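You operate a simulated robot arm through the tools that you are given. There is no shell and no other tool.

You run a simulated robot arm. Do the job below in one go: nothing can be reset, and whatever is moved stays where it is left.

TASK
Swap the empty core on the dispenser for the full tape ring.
Fine: core on the mat, keeper bar shut again.

Only the result counts: the job must be done as asked and must still hold three seconds after the hand-in. Knocking over, shifting, dropping, spilling or breaking anything else fails it.

THE ROBOT
A 7-joint arm with a two-finger parallel gripper, fixed in place. Base frame: the origin is on the floor under the middle of its stand, x ahead of it, y to its left, z up. Units: m, degrees, N and s.
It reaches about 1.479 m from its shoulder. Its first joint turns from -166.0 to 166.0 degrees. Payload 4.4 kg.
Tool frame: the origin (TCP) lies between the finger pads and is the grasp point; the fingertips stand 0.023 m ahead of it; z points along the fingers, y is the line along which they close. The gripper opens to 0.094 m. The fingers are 0.038 m wide and 0.01 m thick; the gripper's body (0.054 by 0.096 m) begins 0.039 m behind the TCP.
Orientation is that of the tool frame in the base frame, as a unit quaternion [x, y, z, w]. With the fingers straight down and closing along the base's y, the tool's x points along the base's -x, its y along +y and its z along -z.

THE INTERFACE
- The arm moves only by the tool play_rows. Its argument "rows" is a list of rows, each an object (a shift or turn left out is 0, a gripper value left out holds the last) with "translation": the shift along the tool's x, y, z in mm, a list of three; "delta_rot": the turn, a rotation vector about the tool's x, y, z in degrees, a list of three. In form: [{"translation": [x, y, z], "delta_rot": [rx, ry, rz]}, ...]. A call has 1 to 20 rows; each row shifts and turns the commanded pose from where the row before left it, along the tool's axes as they then stand. "hand" is the gripper command, from -1 (fully open) to 1 (shut), values between in proportion, set as the call begins (left out, the last holds). Each row takes 0.2 s and may step no farther than 0.05 m and 8.6 degrees from the row before; otherwise, or with a gripper value out of range, the whole call is refused. A pose out of reach is approached as far as the arm can. The call stops where the force on the tool passes 40 N (or 10 N more than at its start, if that is more) or the arm is blocked; 0.2 s more then pass. The fingers move at their own pace (about 0.072 m/s each) and stop on an object; they squeeze with about 30 N. The grip force told is the motor's: it shows also when the fingers shut on nothing. Time passes only in rows, and 0.2 s behind the last, so rows that do not move let the fingers close. The reply holds the time, the measured pose of the TCP, the force on the tool along the base axes, the opening and the grip force, in the units named above and with some noise, with the torque about the TCP (base axes, N m) and any sound that the robot's microphone picked up.
- Cameras (640 x 400 px; columns grow to the right, rows downward): "scene" is fixed at [0.4004, 0.5012, 1.3992]; the picture's right is [-0.52, -0.86, 0.00], its down [-0.44, 0.26, -0.86] and it looks along [0.74, -0.44, -0.51] (base axes); focal length 336 px, centre (320, 200). "wrist" rides on the gripper at [0.086, 0.016, -0.074] in the tool frame; the picture's right is [-0.18, 0.98, 0.00], its down [-0.58, -0.11, -0.81] and it looks along [-0.79, -0.15, 0.59] (tool axes); focal length 243 px, centre (320, 200). There is no depth. A picture from a camera that has moved, and an enlarged one, comes with that camera's place and axes in the base frame and with its lens.
- grab_frame(camera): a new picture of that camera. It takes no simulated time.
- close_up(camera, box): a new picture of the part [left, top, right, bottom] of that camera's present view, enlarged. It takes no simulated time.
- sign_off(): hands the job in; it is judged then, once.

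Places have to be worked out from the pictures, the camera data and where the tool is seen. Open the gripper and draw the arm clear of the work before you hand the job in, unless the task says otherwise.

The tools are called after "Call:" as a command line: name --argument value ..., lists and objects as JSON in quotes. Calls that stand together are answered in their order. play_rows: Moves the arm, as the interface text tells. Its arguments: {"type":"object","properties":{"rows":{"type":"array","items":{"type":"object","properties":{"translation":{"type":"array","items":{"type":"number"}},"delta_rot":{"type":"array","items":{"type":"number"}}}}},"hand":{"type":"number"}},"required":["rows"]} The other tools are called the same way: grab_frame (camera) takes a picture; close_up (camera, box) takes an enlarged picture of a part of a camera's view; sign_off () hands the job in.

At the start:

```text
clock: 0.0
position: [0.7615, 0.0807, 1.1642]
ee_rot: [0.0, 1.0, 0.0, 0.0]
force: [-0.3, 0.5, -0.4]
torque: [-0.02, 0.02, 0.0]
finger_gap: 0.094
finger_force: 0.1
```

scene: 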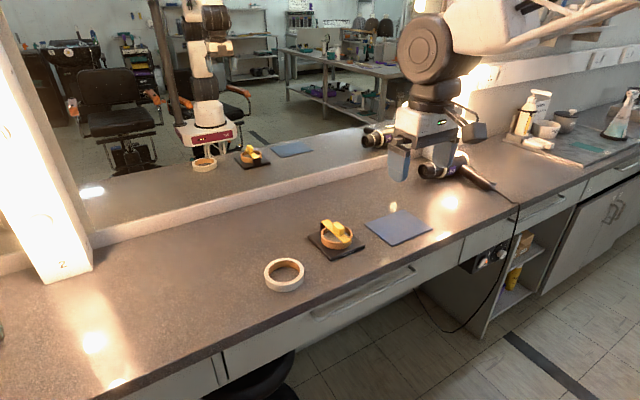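
wrist: 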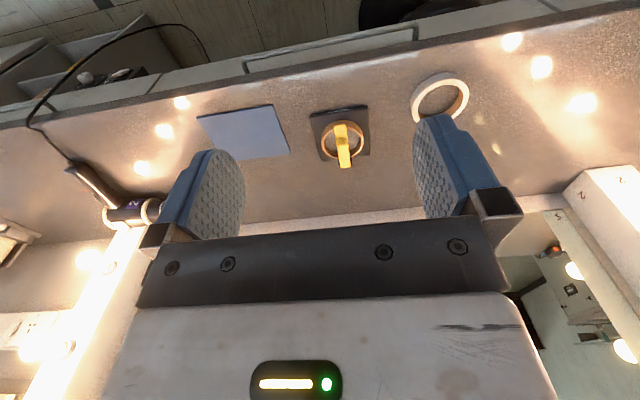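

I start by looking closer at the dispenser, ring and mat before moving anything.

Call:
close_up --camera "scene" --box '[250, 200, 450, 300]'

Call:
close_up --camera "wrist" --box '[280, 80, 400, 180]'

Call:
close_up --camera "scene" --box '[300, 210, 370, 265]'

```text
3.20 times, centred on (350, 250) of scene
camera zoom: at [0.4004, 0.5012, 1.3992], right [-0.52, -0.86, 0.0], down [-0.44, 0.26, -0.86], along [0.74, -0.44, -0.51], focal length 1074 px, centre (224, 40)
```

zoom: 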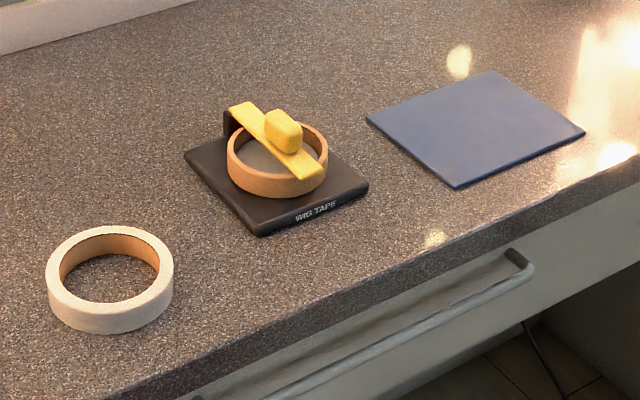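

```text
4.00 times, centred on (340, 130) of wrist
camera zoom: at [0.6769, 0.0959, 1.2381], right [0.18, 0.98, 0.0], down [0.58, -0.11, 0.81], along [0.79, -0.15, -0.59], focal length 970 px, centre (240, 480)
```

zoom: 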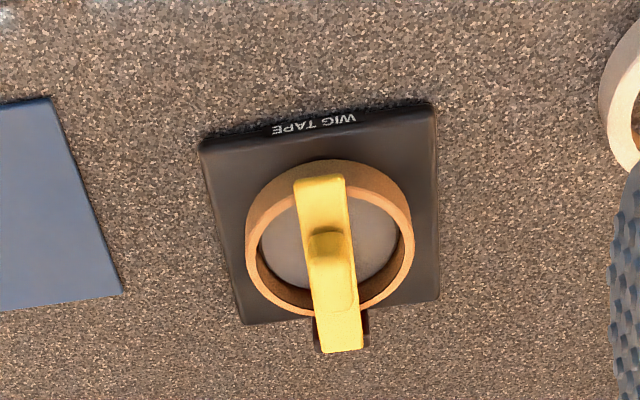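

```text
7.27 times, centred on (335, 238) of scene
camera zoom: at [0.4004, 0.5012, 1.3992], right [-0.52, -0.86, 0.0], down [-0.44, 0.26, -0.86], along [0.74, -0.44, -0.51], focal length 2440 px, centre (211, -73)
```

zoom: 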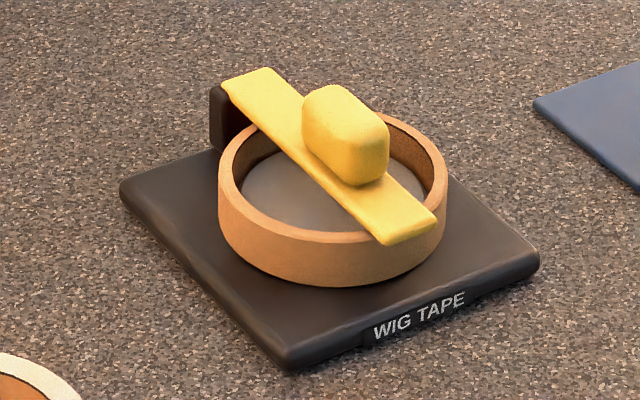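

The dispenser appears to be near (1.04, 0.07, 0.80), with the ring at larger y and the mat at smaller y. I move partway closer, still well above everything, to get better wrist views.

Call:
play_rows --rows '[{"translation": [-25, -2, 40]}, {"translation": [-25, -2, 40]}, {"translation": [-25, -2, 40]}, {"translation": [-15, -2, 40]}, {}]' --hand -1

Call:
grab_frame --camera "wrist"

Call:
grab_frame --camera "scene"

```text
clock: 1.2
position: [0.8533, 0.0712, 1.0036]
ee_rot: [0.001, 1.0, -0.001, 0.0]
force: [-0.9, -0.3, -0.6]
torque: [0.0, 0.02, 0.02]
finger_gap: 0.0941
finger_force: 0.1
```

```text
taken
camera wrist: at [0.7678, 0.0881, 1.0779], right [0.18, 0.98, 0.0], down [0.58, -0.11, 0.81], along [0.79, -0.15, -0.59], focal length 243 px, centre (320, 200)
```

wrist: 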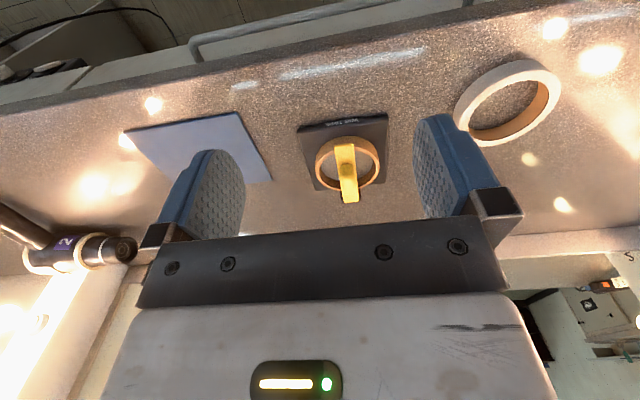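

```text
taken
```

scene: 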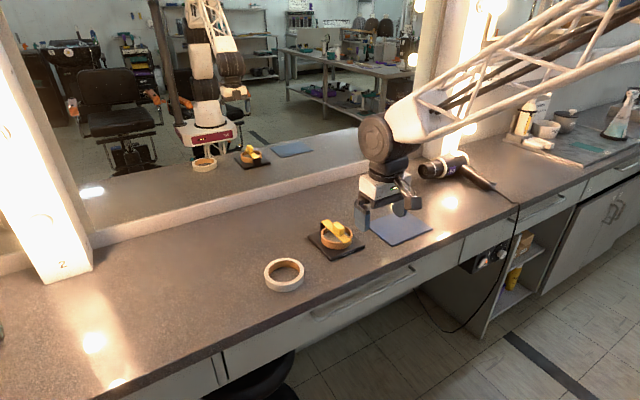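

The view is closer now; I enlarge the dispenser and ring in both cameras to measure them.

Call:
close_up --camera "wrist" --box '[285, 100, 405, 210]'

Call:
close_up --camera "wrist" --box '[440, 40, 580, 160]'

Call:
close_up --camera "scene" --box '[255, 245, 315, 300]'

Call:
close_up --camera "scene" --box '[180, 120, 320, 180]'

```text
3.64 times, centred on (345, 155) of wrist
camera zoom: at [0.7678, 0.0881, 1.0779], right [0.18, 0.98, 0.0], down [0.58, -0.11, 0.81], along [0.79, -0.15, -0.59], focal length 882 px, centre (229, 364)
```

zoom: 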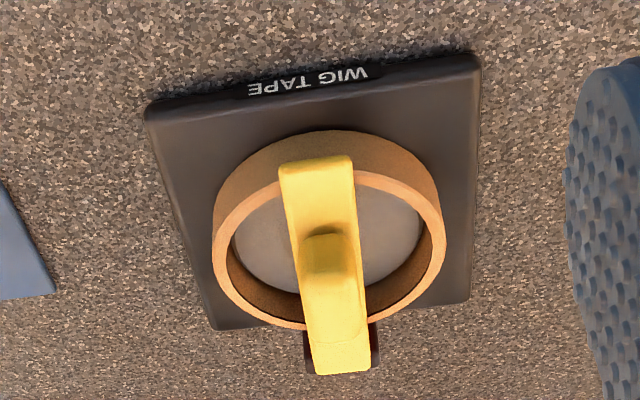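

```text
3.33 times, centred on (510, 100) of wrist
camera zoom: at [0.7678, 0.0881, 1.0779], right [0.18, 0.98, 0.0], down [0.58, -0.11, 0.81], along [0.79, -0.15, -0.59], focal length 809 px, centre (-313, 533)
```

zoom: 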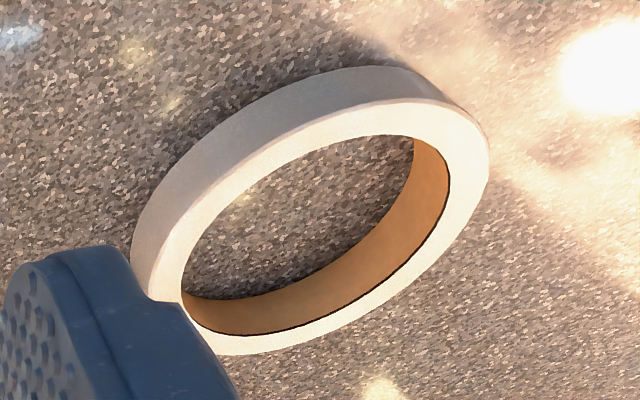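

```text
7.27 times, centred on (285, 272) of scene
camera zoom: at [0.4004, 0.5012, 1.3992], right [-0.52, -0.86, 0.0], down [-0.44, 0.26, -0.86], along [0.74, -0.44, -0.51], focal length 2440 px, centre (574, -327)
```

zoom: 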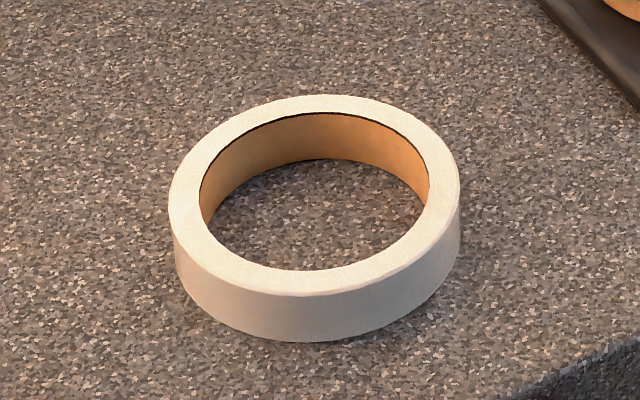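

```text
4.57 times, centred on (250, 150) of scene
camera zoom: at [0.4004, 0.5012, 1.3992], right [-0.52, -0.86, 0.0], down [-0.44, 0.26, -0.86], along [0.74, -0.44, -0.51], focal length 1534 px, centre (640, 429)
```

zoom: 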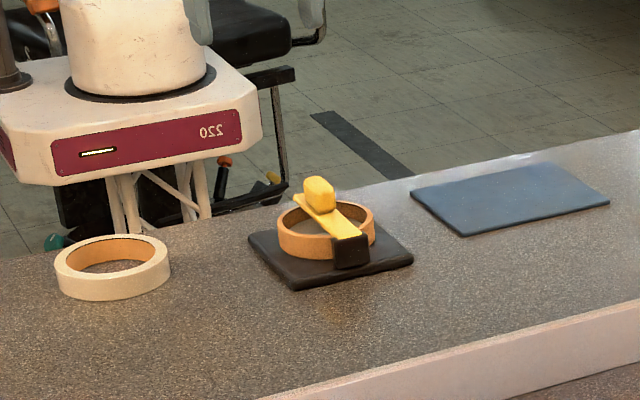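

From two views I place the plate top at z≈0.831, spanning x 0.952–1.072, y 0.025–0.137, with the core OD ≈0.085 and the ring OD ≈0.096 near (0.96, 0.26). I descend a bit for a closer look at the hub and hinge.

Call:
play_rows --rows '[{"translation": [-25, 0, 20]}, {"translation": [-25, 0, 20]}, {"translation": [0, 5, 15]}, {}]'

Call:
grab_frame --camera "wrist"

Call:
close_up --camera "wrist" --box '[250, 90, 420, 220]'

```text
clock: 2.2
position: [0.9039, 0.0763, 0.9483]
ee_rot: [-0.001, 1.0, 0.0, 0.001]
force: [-0.4, 0.2, -0.8]
torque: [0.01, -0.04, 0.0]
finger_gap: 0.0942
finger_force: 0.0
```

```text
taken
camera wrist: at [0.8177, 0.0927, 1.0232], right [0.18, 0.98, 0.0], down [0.58, -0.11, 0.81], along [0.79, -0.15, -0.59], focal length 243 px, centre (320, 200)
```

wrist: 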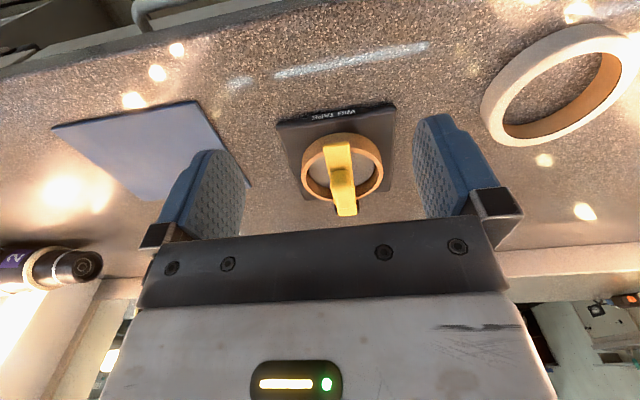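

```text
3.08 times, centred on (335, 155) of wrist
camera zoom: at [0.8177, 0.0927, 1.0232], right [0.18, 0.98, 0.0], down [0.58, -0.11, 0.81], along [0.79, -0.15, -0.59], focal length 746 px, centre (274, 338)
```

zoom: 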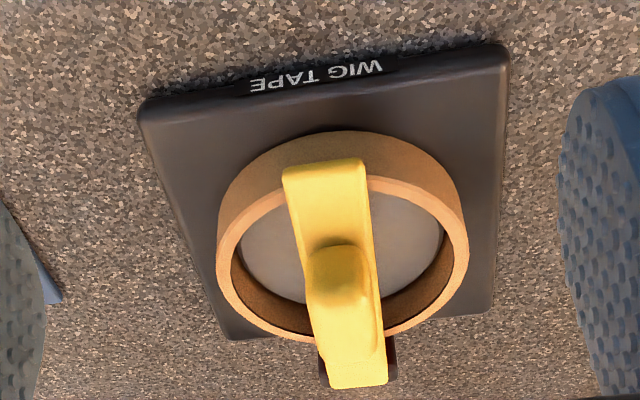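

The core is on a grey hub disc, with the bar on top of a post at the rear (mirror side). I yaw the hand 90° in place to get a side view of the hinge and hub.

Call:
play_rows --rows '[{"delta_rot": [0, 0, 8.4]}, {"delta_rot": [0, 0, 8.4]}, {"delta_rot": [0, 0, 8.4]}, {"delta_rot": [0, 0, 8.4]}, {"delta_rot": [0, 0, 8.4]}, {"delta_rot": [0, 0, 8.4]}, {"delta_rot": [0, 0, 8.4]}, {"delta_rot": [0, 0, 8.4]}, {"delta_rot": [0, 0, 8.4]}, {"delta_rot": [0, 0, 8.4]}, {"delta_rot": [0, 0, 6]}, {}]'

Call:
play_rows --rows '[{"translation": [40, 25, 0]}, {"translation": [40, 25, 0]}, {"translation": [40, 25, 0]}, {"translation": [0, 25, 0]}, {}]'

Call:
grab_frame --camera "wrist"

```text
clock: 4.8
position: [0.9035, 0.0769, 0.9483]
ee_rot: [0.708, 0.706, 0.0, 0.0]
force: [1.0, 0.5, -0.7]
torque: [0.01, 0.01, -0.05]
finger_gap: 0.0941
finger_force: 0.2
```

```text
clock: 6.0
position: [1.0034, 0.1972, 0.9492]
ee_rot: [0.707, 0.707, 0.0, 0.0]
force: [-0.3, -0.1, 0.3]
torque: [0.0, 0.03, 0.01]
finger_gap: 0.0938
finger_force: 0.1
```

```text
taken
camera wrist: at [1.0204, 0.2842, 1.024], right [0.98, -0.18, 0.0], down [-0.11, -0.58, 0.81], along [-0.15, -0.79, -0.59], focal length 243 px, centre (320, 200)
```

wrist: 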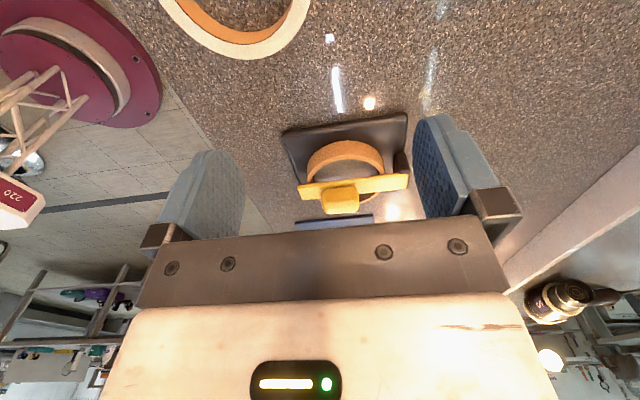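

Call:
close_up --camera "wrist" --box '[270, 100, 420, 220]'

Call:
close_up --camera "wrist" --box '[365, 110, 425, 220]'

```text
3.33 times, centred on (345, 160) of wrist
camera zoom: at [1.0204, 0.2842, 1.024], right [0.98, -0.18, 0.0], down [-0.11, -0.58, 0.81], along [-0.15, -0.79, -0.59], focal length 809 px, centre (237, 333)
```

zoom: 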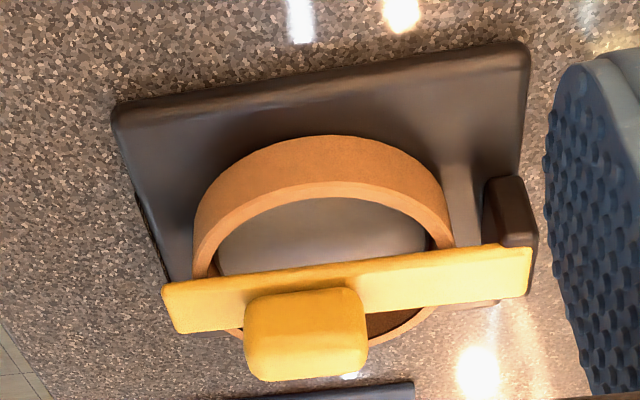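

```text
3.64 times, centred on (395, 165) of wrist
camera zoom: at [1.0204, 0.2842, 1.024], right [0.98, -0.18, 0.0], down [-0.11, -0.58, 0.81], along [-0.15, -0.79, -0.59], focal length 882 px, centre (47, 327)
```

zoom: 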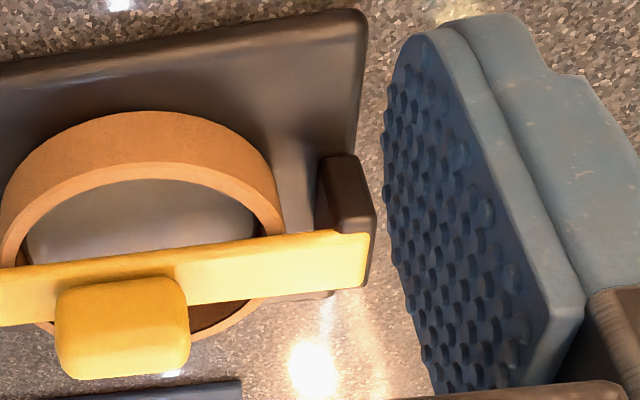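

The bar seems to sit on the rear post; I zoom in harder on the post/hinge and on the hub to tell how the bar opens.

Call:
close_up --camera "wrist" --box '[380, 145, 416, 195]'

Call:
close_up --camera "wrist" --box '[295, 135, 375, 220]'

Call:
close_up --camera "scene" --box '[312, 212, 362, 257]'

Call:
close_up --camera "scene" --box '[230, 140, 275, 172]'

```text
8.00 times, centred on (398, 170) of wrist
camera zoom: at [1.0204, 0.2842, 1.024], right [0.98, -0.18, 0.0], down [-0.11, -0.58, 0.81], along [-0.15, -0.79, -0.59], focal length 1941 px, centre (-304, 440)
```

zoom: 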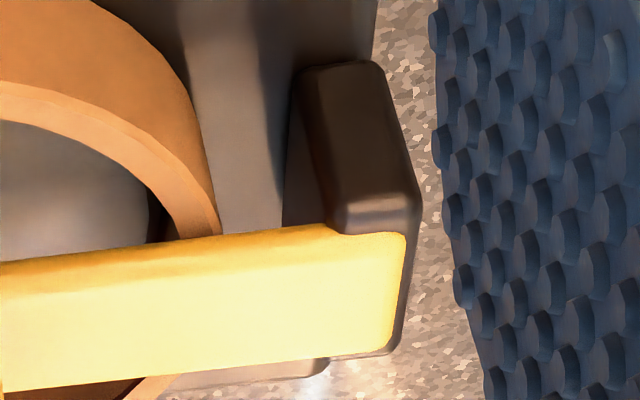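

```text
4.71 times, centred on (335, 178) of wrist
camera zoom: at [1.0204, 0.2842, 1.024], right [0.98, -0.18, 0.0], down [-0.11, -0.58, 0.81], along [-0.15, -0.79, -0.59], focal length 1142 px, centre (249, 306)
```

zoom: 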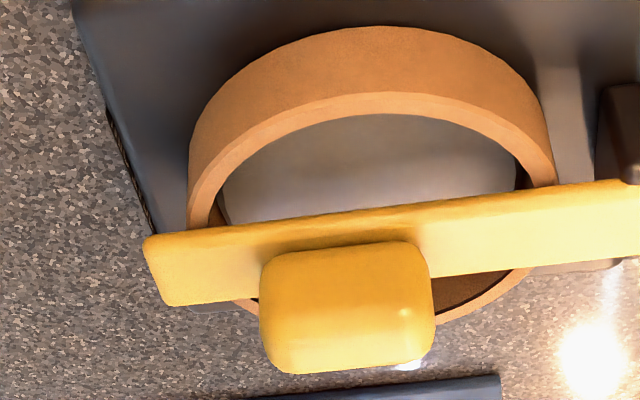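

```text
8.89 times, centred on (337, 234) of scene
camera zoom: at [0.4004, 0.5012, 1.3992], right [-0.52, -0.86, 0.0], down [-0.44, 0.26, -0.86], along [0.74, -0.44, -0.51], focal length 2982 px, centre (169, -107)
```

zoom: 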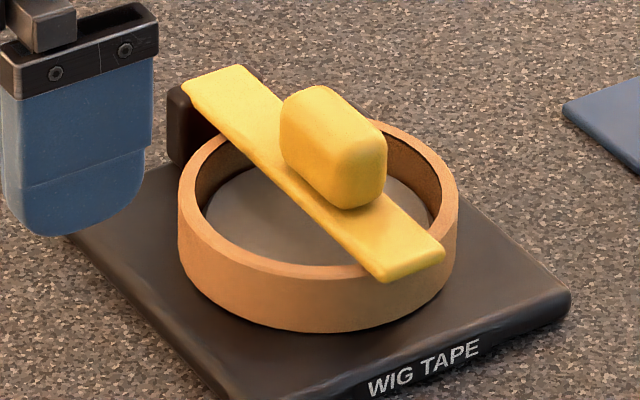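

```text
12.50 times, centred on (252, 156) of scene
camera zoom: at [0.4004, 0.5012, 1.3992], right [-0.52, -0.86, 0.0], down [-0.44, 0.26, -0.86], along [0.74, -0.44, -0.51], focal length 4193 px, centre (1164, 750)
```

zoom: 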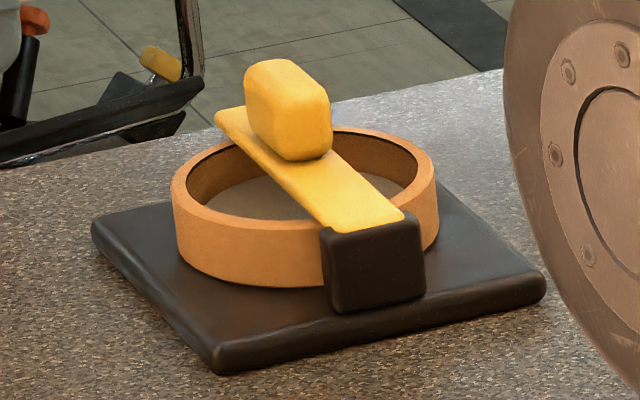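

The knob sits on the bar at about (1.002, 0.080, 0.875) and is roughly 36 x 18 x 23 mm; the core top is at z≈0.854 and the hub fills part of the bore. I yaw back so the fingers close along y, and come above the knob.

Call:
play_rows --rows '[{"delta_rot": [0, 0, -8.4]}, {"delta_rot": [0, 0, -8.4]}, {"delta_rot": [0, 0, -8.4]}, {"delta_rot": [0, 0, -8.4]}, {"delta_rot": [0, 0, -8.4]}, {"delta_rot": [0, 0, -8.4]}, {"delta_rot": [0, 0, -8.4]}, {"delta_rot": [0, 0, -8.4]}, {"delta_rot": [0, 0, -8.4]}, {"delta_rot": [0, 0, -8.4]}, {"delta_rot": [0, 0, -6]}, {"translation": [0, -30, 0]}, {"translation": [0, -30, 0]}, {"translation": [0, -30, 0]}, {"translation": [0, -27, 0]}, {}]'

Call:
grab_frame --camera "wrist"

Call:
close_up --camera "scene" --box '[300, 180, 380, 260]'

```text
clock: 9.4
position: [1.0043, 0.0795, 0.9496]
ee_rot: [0.0, 1.0, 0.0, 0.001]
force: [0.1, 0.3, 0.4]
torque: [-0.01, -0.01, -0.04]
finger_gap: 0.0941
finger_force: 0.1
```

```text
taken
camera wrist: at [0.9177, 0.0954, 1.0231], right [0.18, 0.98, 0.0], down [0.58, -0.11, 0.81], along [0.79, -0.15, -0.59], focal length 243 px, centre (320, 200)
```

wrist: 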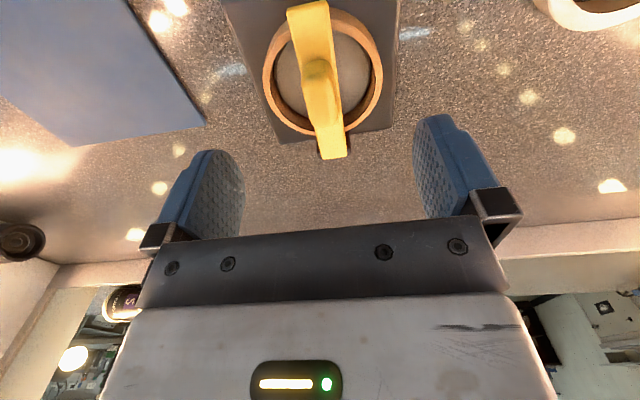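

```text
5.00 times, centred on (340, 220) of scene
camera zoom: at [0.4004, 0.5012, 1.3992], right [-0.52, -0.86, 0.0], down [-0.44, 0.26, -0.86], along [0.74, -0.44, -0.51], focal length 1677 px, centre (220, 100)
```

zoom: 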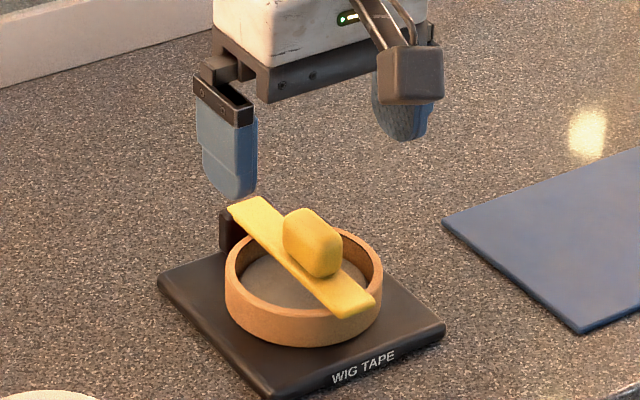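

I have a near-overhead view of the dispenser here, so I zoom to refine the positions of core, hub and knob.

Call:
close_up --camera "wrist" --box '[220, 0, 420, 165]'

Call:
close_up --camera "wrist" --box '[255, 0, 390, 100]'

```text
2.42 times, centred on (320, 82) of wrist
camera zoom: at [0.9177, 0.0954, 1.0231], right [0.18, 0.98, 0.0], down [0.58, -0.11, 0.81], along [0.79, -0.15, -0.59], focal length 588 px, centre (320, 485)
```

zoom: 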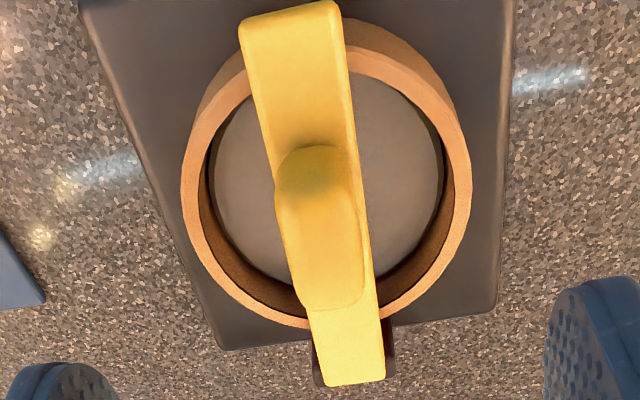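

```text
4.00 times, centred on (322, 50) of wrist
camera zoom: at [0.9177, 0.0954, 1.0231], right [0.18, 0.98, 0.0], down [0.58, -0.11, 0.81], along [0.79, -0.15, -0.59], focal length 970 px, centre (310, 800)
```

zoom: 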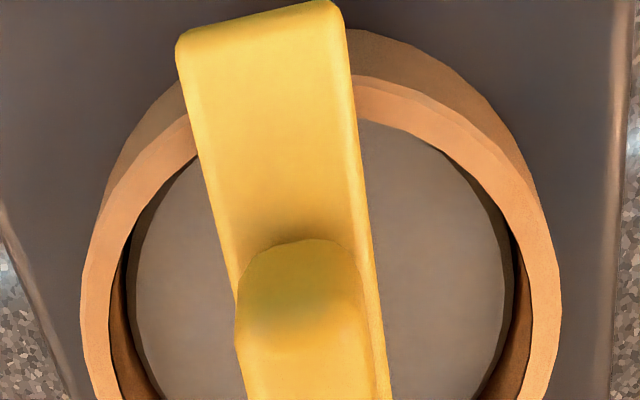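

Circle fit puts the core/hub centre near (1.010, 0.080) with core radius ≈0.0426; the knob is centred at about (1.004, 0.0795), z 0.861–0.885. I lower the open fingers around the knob, tips just above the bar.

Call:
play_rows --rows '[{"translation": [0, 0, 25]}, {"translation": [0, 0, 20]}, {"translation": [0, 0, 15]}, {}]'

Call:
close_up --camera "scene" --box '[300, 190, 380, 260]'

Call:
grab_frame --camera "wrist"

```text
clock: 10.4
position: [1.0042, 0.0791, 0.8884]
ee_rot: [0.0, 1.0, 0.0, 0.0]
force: [0.9, -0.5, 0.4]
torque: [-0.03, 0.01, -0.01]
finger_gap: 0.094
finger_force: 0.0
```

```text
5.71 times, centred on (340, 225) of scene
camera zoom: at [0.4004, 0.5012, 1.3992], right [-0.52, -0.86, 0.0], down [-0.44, 0.26, -0.86], along [0.74, -0.44, -0.51], focal length 1917 px, centre (206, 57)
```

zoom: 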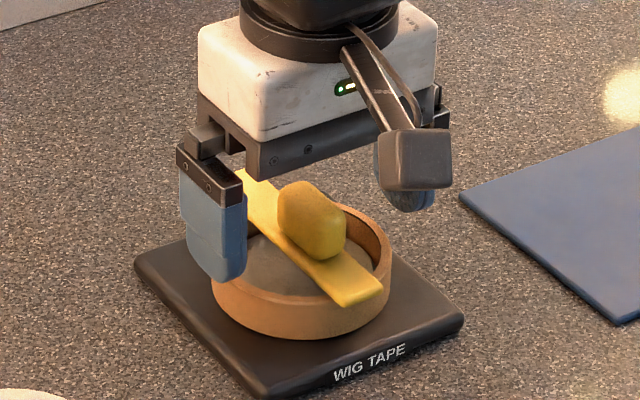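

```text
taken
camera wrist: at [0.917, 0.0959, 0.963], right [0.18, 0.98, 0.0], down [0.58, -0.11, 0.81], along [0.79, -0.15, -0.59], focal length 243 px, centre (320, 200)
```

wrist: 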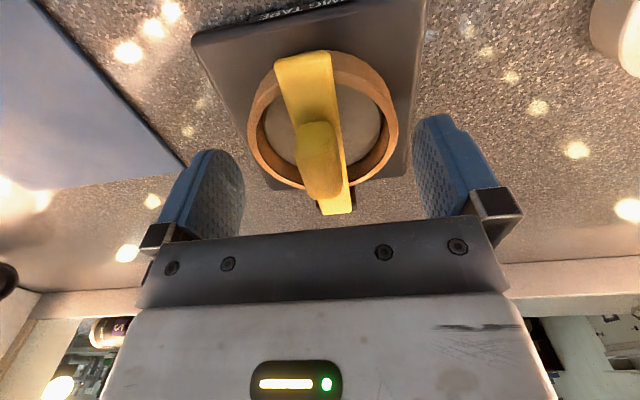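

Fingers straddle the knob with tips just above the bar. I close on it and let the fingers settle.

Call:
play_rows --rows '[{}, {}, {}, {}]' --hand 1

Call:
close_up --camera "wrist" --box '[220, 0, 420, 230]'

Call:
close_up --camera "scene" --box '[300, 190, 380, 260]'

```text
clock: 11.4
position: [1.003, 0.0791, 0.8887]
ee_rot: [0.0, 1.0, 0.0, 0.0]
force: [-0.4, 1.0, -0.1]
torque: [-0.01, -0.02, 0.0]
finger_gap: 0.0202
finger_force: 29.9
```

```text
1.74 times, centred on (320, 115) of wrist
camera zoom: at [0.917, 0.096, 0.9633], right [0.18, 0.98, 0.0], down [0.58, -0.11, 0.81], along [0.79, -0.15, -0.59], focal length 422 px, centre (320, 348)
```

zoom: 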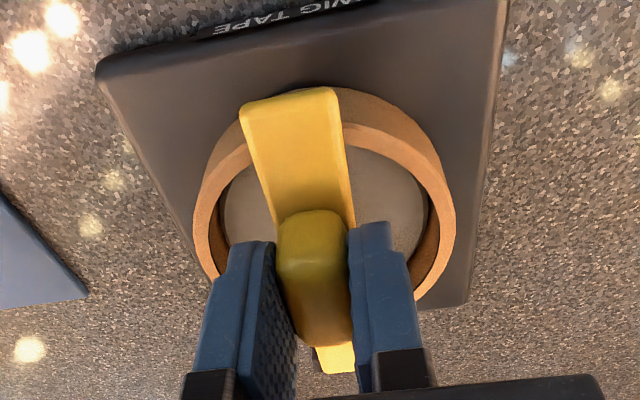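

```text
5.71 times, centred on (340, 225) of scene
camera zoom: at [0.4004, 0.5012, 1.3992], right [-0.52, -0.86, 0.0], down [-0.44, 0.26, -0.86], along [0.74, -0.44, -0.51], focal length 1917 px, centre (206, 57)
```

zoom: 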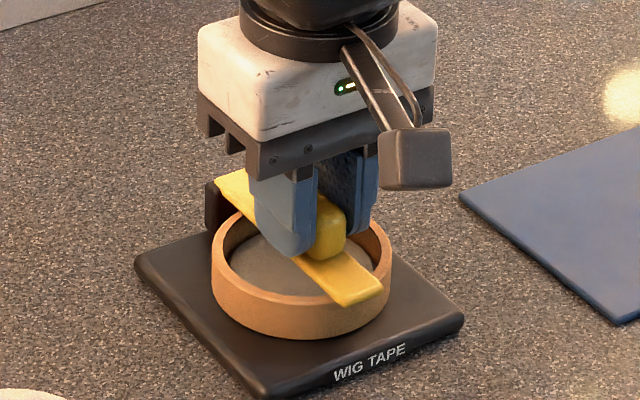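

The knob is held (gap 20 mm). I test the mechanism with a 2 mm lift and watch the force.

Call:
play_rows --rows '[{"translation": [0, 0, -1]}, {"translation": [0, 0, -1]}, {}]'

Call:
close_up --camera "scene" --box '[300, 190, 380, 260]'

```text
clock: 12.2
position: [1.0032, 0.0797, 0.8911]
ee_rot: [0.0, 1.0, 0.0, 0.0]
force: [-0.5, 0.0, 0.5]
torque: [0.02, 0.42, -0.01]
finger_gap: 0.0197
finger_force: 30.2
```

```text
5.71 times, centred on (340, 225) of scene
camera zoom: at [0.4004, 0.5012, 1.3992], right [-0.52, -0.86, 0.0], down [-0.44, 0.26, -0.86], along [0.74, -0.44, -0.51], focal length 1917 px, centre (206, 57)
```

zoom: 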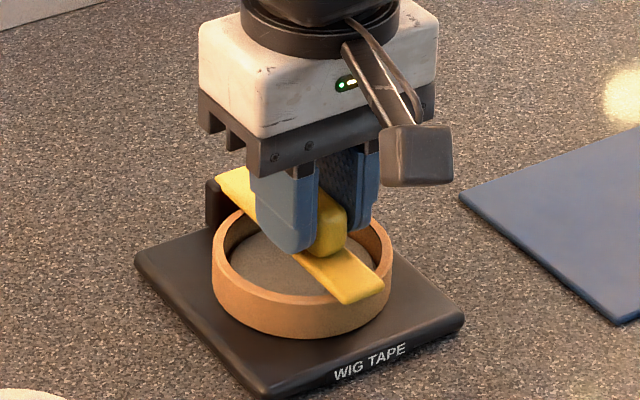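

A 2 mm lift met almost no force but a torque about y, so the bar flips up about a hinge at the rear post. I now follow the arc about the hinge (≈(1.068, 0.855)) turning the hand with it, starting with about 14°.

Call:
play_rows --rows '[{"translation": [-1.2, 0, 0], "delta_rot": [0, 2.1, 0]}, {"translation": [-2.51, 0, -4.45], "delta_rot": [0, 4, 0]}, {"translation": [-2.51, 0, -4.45], "delta_rot": [0, 4, 0]}, {"translation": [-2.51, 0, -4.45], "delta_rot": [0, 4, 0]}, {}]'

Call:
close_up --camera "scene" --box '[300, 180, 380, 260]'

Call:
grab_frame --camera "wrist"

```text
clock: 13.4
position: [1.0133, 0.0795, 0.9045]
ee_rot: [0.0, 0.993, -0.001, -0.122]
force: [-0.5, 2.0, 9.7]
torque: [-0.02, -0.46, -0.09]
finger_gap: 0.0196
finger_force: 30.1
```

```text
5.00 times, centred on (340, 220) of scene
camera zoom: at [0.4004, 0.5012, 1.3992], right [-0.52, -0.86, 0.0], down [-0.44, 0.26, -0.86], along [0.74, -0.44, -0.51], focal length 1677 px, centre (220, 100)
```

zoom: 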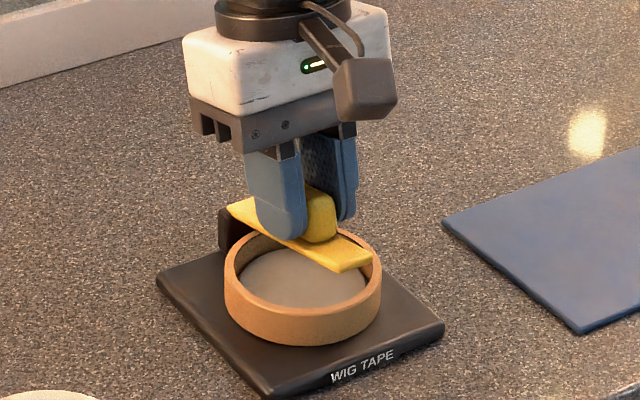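

```text
taken
camera wrist: at [0.948, 0.096, 0.9976], right [0.18, 0.98, -0.04], down [0.76, -0.11, 0.64], along [0.63, -0.15, -0.77], focal length 243 px, centre (320, 200)
```

wrist: 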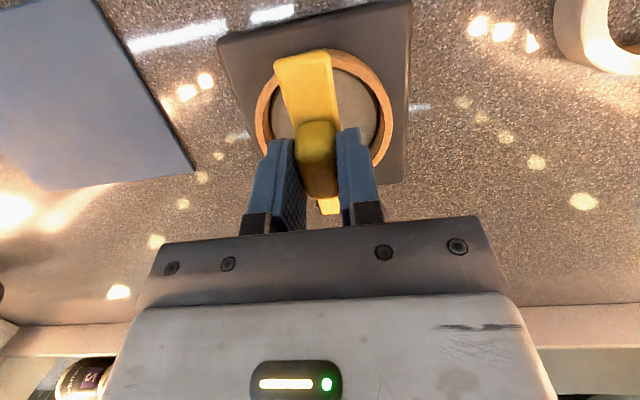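

The bar is opening (front end now ≈0.888 high); the torque/force balance says my arc is slightly too small in radius. I continue 16° more with slightly more lift per step.

Call:
play_rows --rows '[{"translation": [-2.5, 0, -5.3], "delta_rot": [0, 4, 0]}, {"translation": [-2.5, 0, -5.2], "delta_rot": [0, 4, 0]}, {"translation": [-2.5, 0, -5.0], "delta_rot": [0, 4, 0]}, {"translation": [-2.5, 0, -5.0], "delta_rot": [0, 4, 0]}, {}]'

Call:
close_up --camera "scene" --box '[290, 160, 390, 260]'

Call:
grab_frame --camera "wrist"

```text
clock: 14.6
position: [1.0294, 0.0796, 0.9199]
ee_rot: [0.0, 0.966, 0.0, -0.259]
force: [1.7, -0.7, 2.0]
torque: [-0.01, -0.18, 0.04]
finger_gap: 0.0195
finger_force: 30.4
```

```text
4.00 times, centred on (340, 210) of scene
camera zoom: at [0.4004, 0.5012, 1.3992], right [-0.52, -0.86, 0.0], down [-0.44, 0.26, -0.86], along [0.74, -0.44, -0.51], focal length 1342 px, centre (240, 160)
```

zoom: 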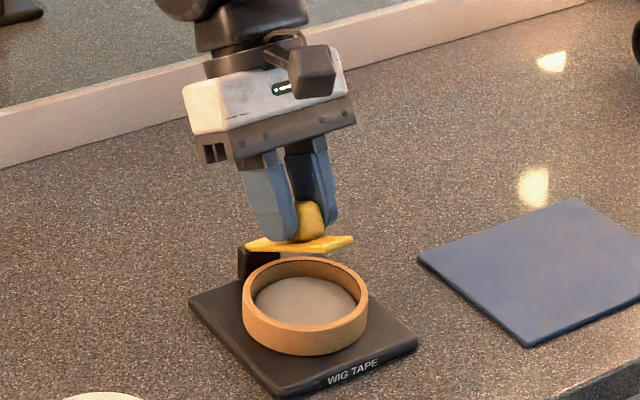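

```text
taken
camera wrist: at [0.9926, 0.096, 1.0264], right [0.16, 0.98, -0.09], down [0.91, -0.11, 0.41], along [0.39, -0.15, -0.91], focal length 243 px, centre (320, 200)
```

wrist: 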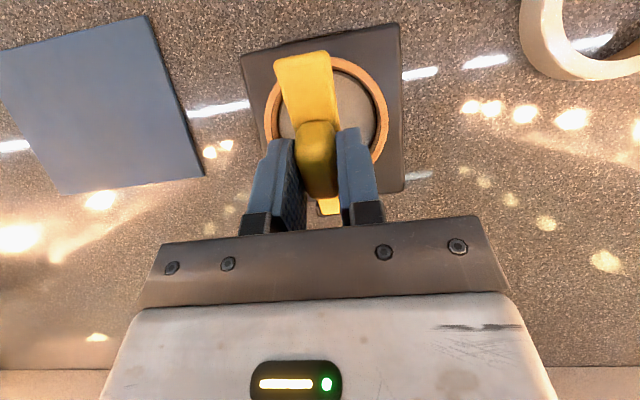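

Forces are small now and the bar is at about 30°. I continue along the same arc by another 28°.

Call:
play_rows --rows '[{"translation": [-2.5, 0, -5.0], "delta_rot": [0, 4, 0]}, {"translation": [-2.5, 0, -5.0], "delta_rot": [0, 4, 0]}, {"translation": [-2.5, 0, -4.9], "delta_rot": [0, 4, 0]}, {"translation": [-2.5, 0, -4.9], "delta_rot": [0, 4, 0]}, {"translation": [-2.5, 0, -4.9], "delta_rot": [0, 4, 0]}, {"translation": [-2.5, 0, -4.9], "delta_rot": [0, 4, 0]}, {"translation": [-2.5, 0, -4.9], "delta_rot": [0, 4, 0]}, {}]'

Call:
close_up --camera "scene" --box '[290, 160, 390, 260]'

Call:
grab_frame --camera "wrist"

Call:
grab_frame --camera "scene"

```text
clock: 16.4
position: [1.0273, 0.0778, 0.9156]
ee_rot: [0.0, 0.891, 0.0, -0.453]
force: [0.2, -0.2, 2.6]
torque: [-0.05, -0.12, 0.05]
finger_gap: 0.0197
finger_force: 29.7
out of reach, approached as far as the arm can: row 6, 7
stopped in row 8: the force on the tool passed its limit at 54 N (the readings are from after the stop); the commanded pose is now the measured one
```

```text
4.00 times, centred on (340, 210) of scene
camera zoom: at [0.4004, 0.5012, 1.3992], right [-0.52, -0.86, 0.0], down [-0.44, 0.26, -0.86], along [0.74, -0.44, -0.51], focal length 1342 px, centre (240, 160)
```

zoom: 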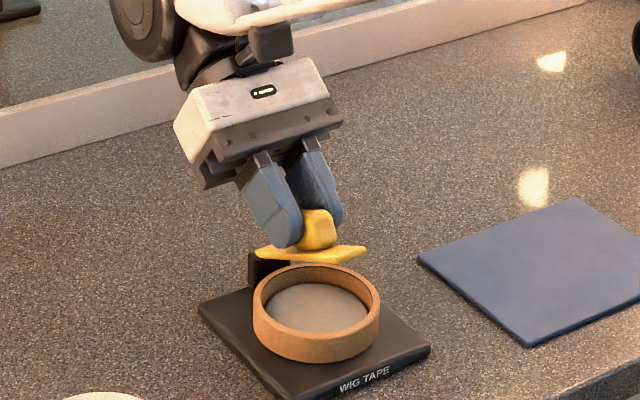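

```text
taken
camera wrist: at [1.0373, 0.0939, 1.0282], right [0.11, 0.98, -0.15], down [0.99, -0.11, 0.0], along [-0.01, -0.15, -0.99], focal length 243 px, centre (320, 200)
```

wrist: 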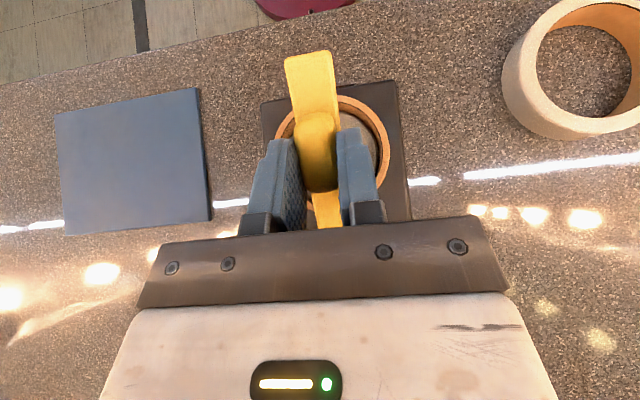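

```text
taken
```

scene: 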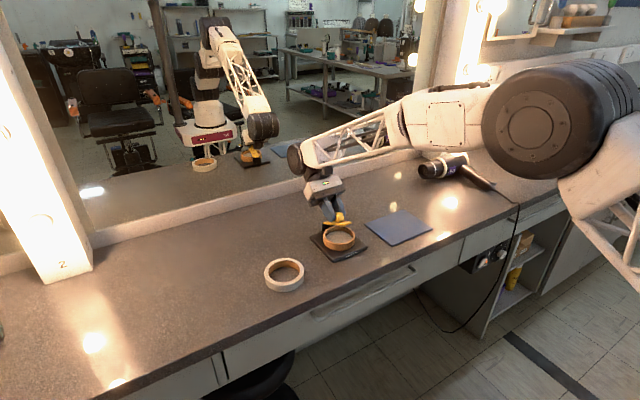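

The arm ran out of reach with the hand tilted that far, and the pull slid the dispenser roughly 11 mm toward the robot; the bar is now at about 35° while the hand is at 54°. I back down along the hinge arc gently so I can regrip with the hand pitched the other way, which stays within reach.

Call:
play_rows --rows '[{"translation": [0.42, 0, 4.83], "delta_rot": [0, -4, 0]}, {"translation": [0.42, 0, 4.83], "delta_rot": [0, -4, 0]}, {"translation": [0.42, 0, 4.83], "delta_rot": [0, -4, 0]}, {}]'

Call:
close_up --camera "scene" --box '[290, 160, 390, 260]'

Call:
close_up --camera "wrist" --box '[220, 20, 440, 240]'

```text
clock: 17.4
position: [1.0153, 0.0772, 0.9061]
ee_rot: [0.0, 0.934, 0.0, -0.358]
force: [-1.3, 1.1, 9.7]
torque: [0.11, -0.38, 0.03]
finger_gap: 0.0195
finger_force: 30.1
```

```text
4.00 times, centred on (340, 210) of scene
camera zoom: at [0.4004, 0.5012, 1.3992], right [-0.52, -0.86, 0.0], down [-0.44, 0.26, -0.86], along [0.74, -0.44, -0.51], focal length 1342 px, centre (240, 160)
```

zoom: 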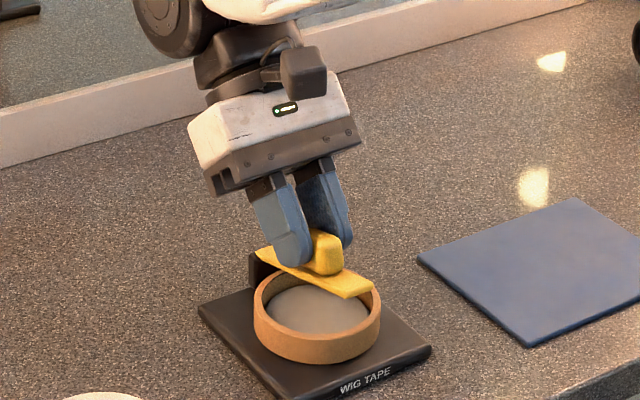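

```text
1.82 times, centred on (330, 130) of wrist
camera zoom: at [1.0014, 0.0939, 1.0192], right [0.14, 0.98, -0.12], down [0.97, -0.11, 0.21], along [0.19, -0.15, -0.97], focal length 441 px, centre (302, 327)
```

zoom: 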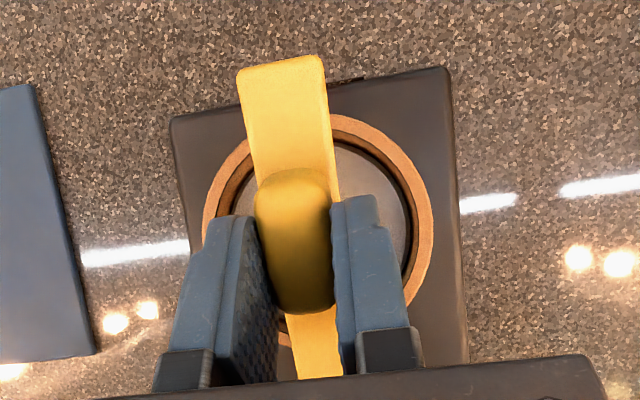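

The bar is now at roughly 17–20°. I lower it a bit more and then open slightly to see whether it holds by itself.

Call:
play_rows --rows '[{"translation": [0.42, 0, 4.83], "delta_rot": [0, -4, 0]}, {"translation": [0.42, 0, 4.0], "delta_rot": [0, -4, 0]}, {}]'

Call:
play_rows --rows '[{}, {}]' --hand 0.4

Call:
close_up --camera "scene" --box '[290, 160, 390, 260]'

Call:
close_up --camera "wrist" --box '[220, 20, 440, 240]'

```text
clock: 18.2
position: [1.008, 0.0775, 0.898]
ee_rot: [0.0, 0.957, 0.001, -0.291]
force: [-3.3, 1.0, 1.3]
torque: [0.02, -0.02, 0.07]
finger_gap: 0.0197
finger_force: 29.6
```

```text
clock: 18.8
position: [1.0102, 0.0764, 0.8996]
ee_rot: [0.0, 0.956, 0.001, -0.292]
force: [0.3, 0.3, -0.5]
torque: [-0.01, 0.01, 0.0]
finger_gap: 0.0282
finger_force: 0.1
```

```text
4.00 times, centred on (340, 210) of scene
camera zoom: at [0.4004, 0.5012, 1.3992], right [-0.52, -0.86, 0.0], down [-0.44, 0.26, -0.86], along [0.74, -0.44, -0.51], focal length 1342 px, centre (240, 160)
```

zoom: 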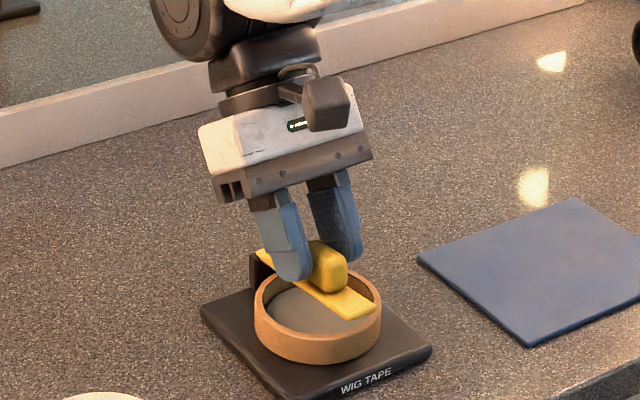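

```text
1.82 times, centred on (330, 130) of wrist
camera zoom: at [0.9793, 0.0936, 1.0095], right [0.15, 0.98, -0.1], down [0.93, -0.11, 0.34], along [0.33, -0.15, -0.93], focal length 441 px, centre (302, 327)
```

zoom: 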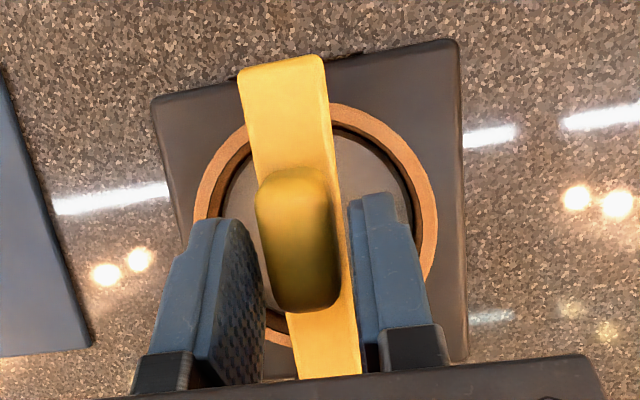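

The fingers are off the knob. I zoom in to see whether the bar stayed raised or fell shut.

Call:
close_up --camera "scene" --box '[312, 215, 372, 260]'

Call:
play_rows --rows '[{}, {}]'

Call:
close_up --camera "scene" --box '[312, 215, 372, 260]'

```text
8.89 times, centred on (342, 238) of scene
camera zoom: at [0.4004, 0.5012, 1.3992], right [-0.52, -0.86, 0.0], down [-0.44, 0.26, -0.86], along [0.74, -0.44, -0.51], focal length 2982 px, centre (124, -133)
```

zoom: 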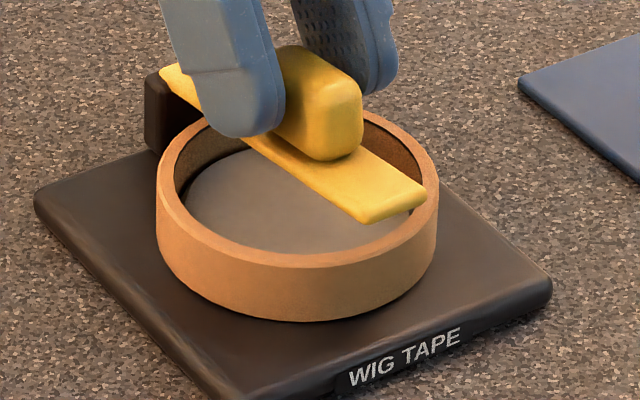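

```text
clock: 19.4
position: [1.0086, 0.0776, 0.8993]
ee_rot: [0.001, 0.957, 0.0, -0.292]
force: [-0.4, 0.1, -0.2]
torque: [0.03, 0.01, -0.02]
finger_gap: 0.0282
finger_force: 0.1
```

```text
8.89 times, centred on (342, 238) of scene
camera zoom: at [0.4004, 0.5012, 1.3992], right [-0.52, -0.86, 0.0], down [-0.44, 0.26, -0.86], along [0.74, -0.44, -0.51], focal length 2982 px, centre (124, -133)
```

zoom: 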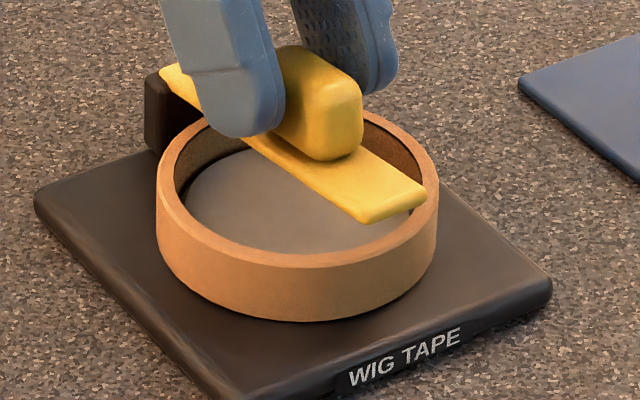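

The bar stays where it is left (about 8° up), so its hinge holds by friction. I open, back out along the finger axis, and pitch the hand to about −20° for a regrip that stays in reach.

Call:
play_rows --rows '[{}, {"translation": [0, 0, -10]}, {"translation": [0, 0, -20]}, {"translation": [0, 0, -25]}, {"delta_rot": [0, -7.8, 0]}, {"delta_rot": [0, -7.8, 0]}, {"delta_rot": [0, -7.8, 0]}, {"delta_rot": [0, -7.8, 0]}, {"delta_rot": [0, -7.8, 0]}, {"delta_rot": [0, -7.8, 0]}, {"delta_rot": [0, -7.2, 0]}, {}]' --hand -1

Call:
grab_frame --camera "wrist"

Call:
close_up --camera "scene" --box '[290, 180, 390, 260]'

```text
clock: 22.0
position: [1.0403, 0.0782, 0.9465]
ee_rot: [0.0, 0.985, 0.0, 0.174]
force: [0.0, 0.2, 0.8]
torque: [-0.02, 0.01, -0.04]
finger_gap: 0.0942
finger_force: 0.1
```

```text
taken
camera wrist: at [0.9333, 0.0939, 0.9857], right [0.17, 0.98, 0.06], down [0.27, -0.11, 0.96], along [0.95, -0.15, -0.28], focal length 243 px, centre (320, 200)
```

wrist: 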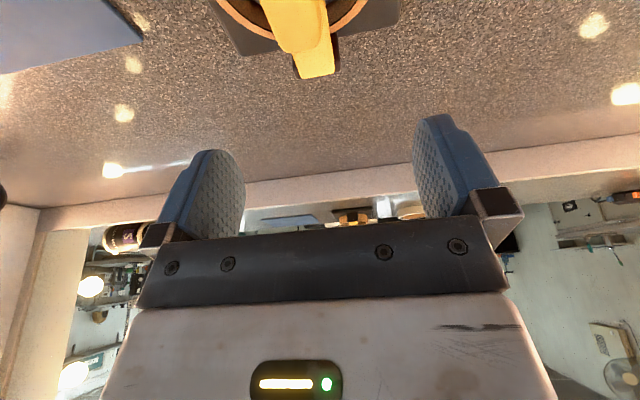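

```text
5.00 times, centred on (340, 220) of scene
camera zoom: at [0.4004, 0.5012, 1.3992], right [-0.52, -0.86, 0.0], down [-0.44, 0.26, -0.86], along [0.74, -0.44, -0.51], focal length 1677 px, centre (220, 100)
```

zoom: 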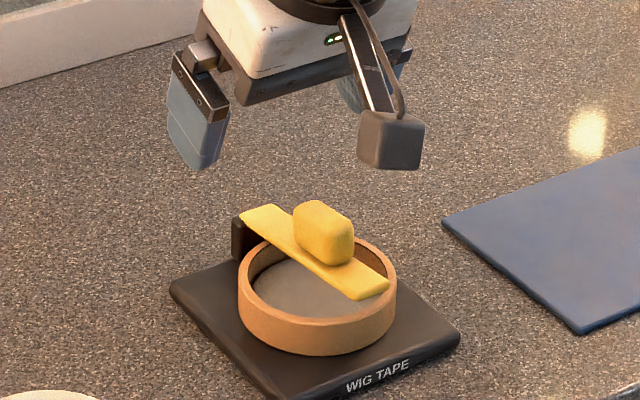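

The dispenser has shifted about (−10, −2) mm; the knob is now at about (0.996, 0.078, 0.884). I move the open fingers down around it with the hand pitched −20°.

Call:
play_rows --rows '[{"translation": [30, 0, 0]}, {"translation": [27, 0, 0]}, {"translation": [0, 0, 13]}, {"translation": [0, 0, 12]}, {}]'

Call:
grab_frame --camera "wrist"

Call:
close_up --camera "scene" --box '[300, 190, 380, 260]'

```text
clock: 23.2
position: [0.9939, 0.0781, 0.9025]
ee_rot: [0.0, 0.985, 0.001, 0.174]
force: [-0.6, -0.7, 0.0]
torque: [-0.03, -0.02, -0.01]
finger_gap: 0.0939
finger_force: 0.0
```

```text
taken
camera wrist: at [0.8889, 0.094, 0.9429], right [0.17, 0.98, 0.06], down [0.27, -0.11, 0.96], along [0.95, -0.15, -0.28], focal length 243 px, centre (320, 200)
```

wrist: 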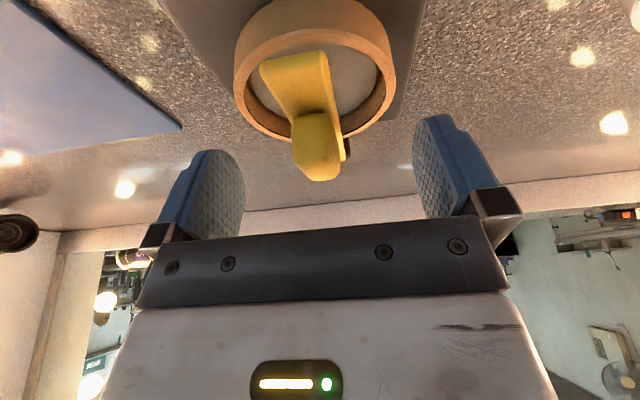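

```text
5.71 times, centred on (340, 225) of scene
camera zoom: at [0.4004, 0.5012, 1.3992], right [-0.52, -0.86, 0.0], down [-0.44, 0.26, -0.86], along [0.74, -0.44, -0.51], focal length 1917 px, centre (206, 57)
```

zoom: 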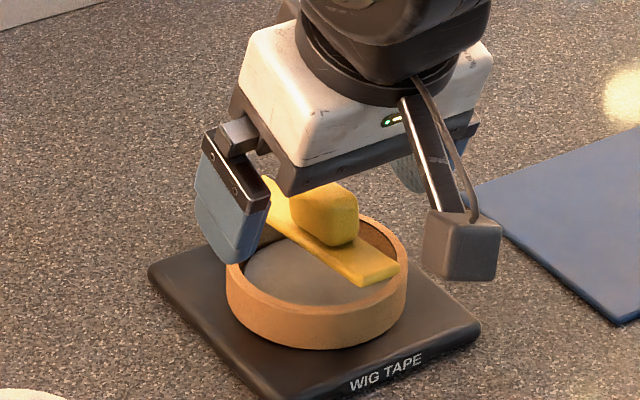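

The knob is centred between the fingers (its column matches the tool plane). I close on it.

Call:
play_rows --rows '[{}, {}, {}, {}]' --hand 1

Call:
close_up --camera "wrist" --box '[220, 0, 420, 240]'

Call:
close_up --camera "scene" --box '[300, 190, 380, 260]'

```text
clock: 24.2
position: [0.9953, 0.0765, 0.9025]
ee_rot: [-0.001, 0.985, -0.001, 0.174]
force: [-0.3, -1.6, 1.0]
torque: [-0.03, -0.04, 0.01]
finger_gap: 0.0198
finger_force: 30.3
```

```text
1.67 times, centred on (320, 120) of wrist
camera zoom: at [0.8888, 0.094, 0.9429], right [0.17, 0.98, 0.06], down [0.27, -0.11, 0.96], along [0.95, -0.15, -0.28], focal length 404 px, centre (320, 333)
```

zoom: 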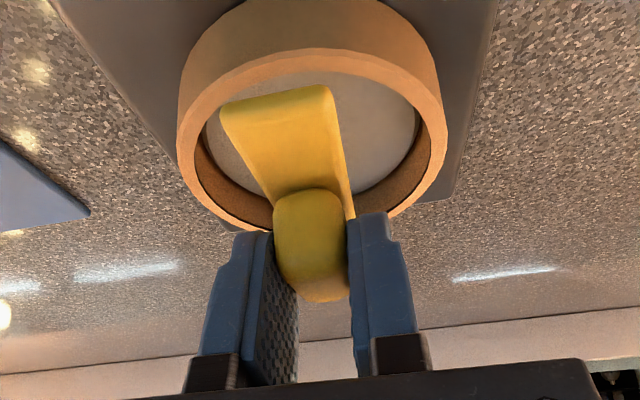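

```text
5.71 times, centred on (340, 225) of scene
camera zoom: at [0.4004, 0.5012, 1.3992], right [-0.52, -0.86, 0.0], down [-0.44, 0.26, -0.86], along [0.74, -0.44, -0.51], focal length 1917 px, centre (206, 57)
```

zoom: 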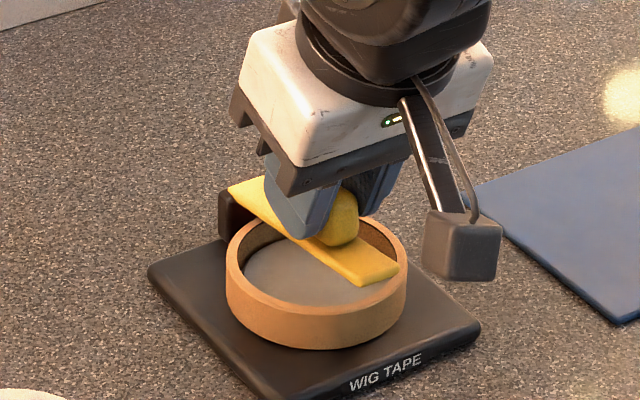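

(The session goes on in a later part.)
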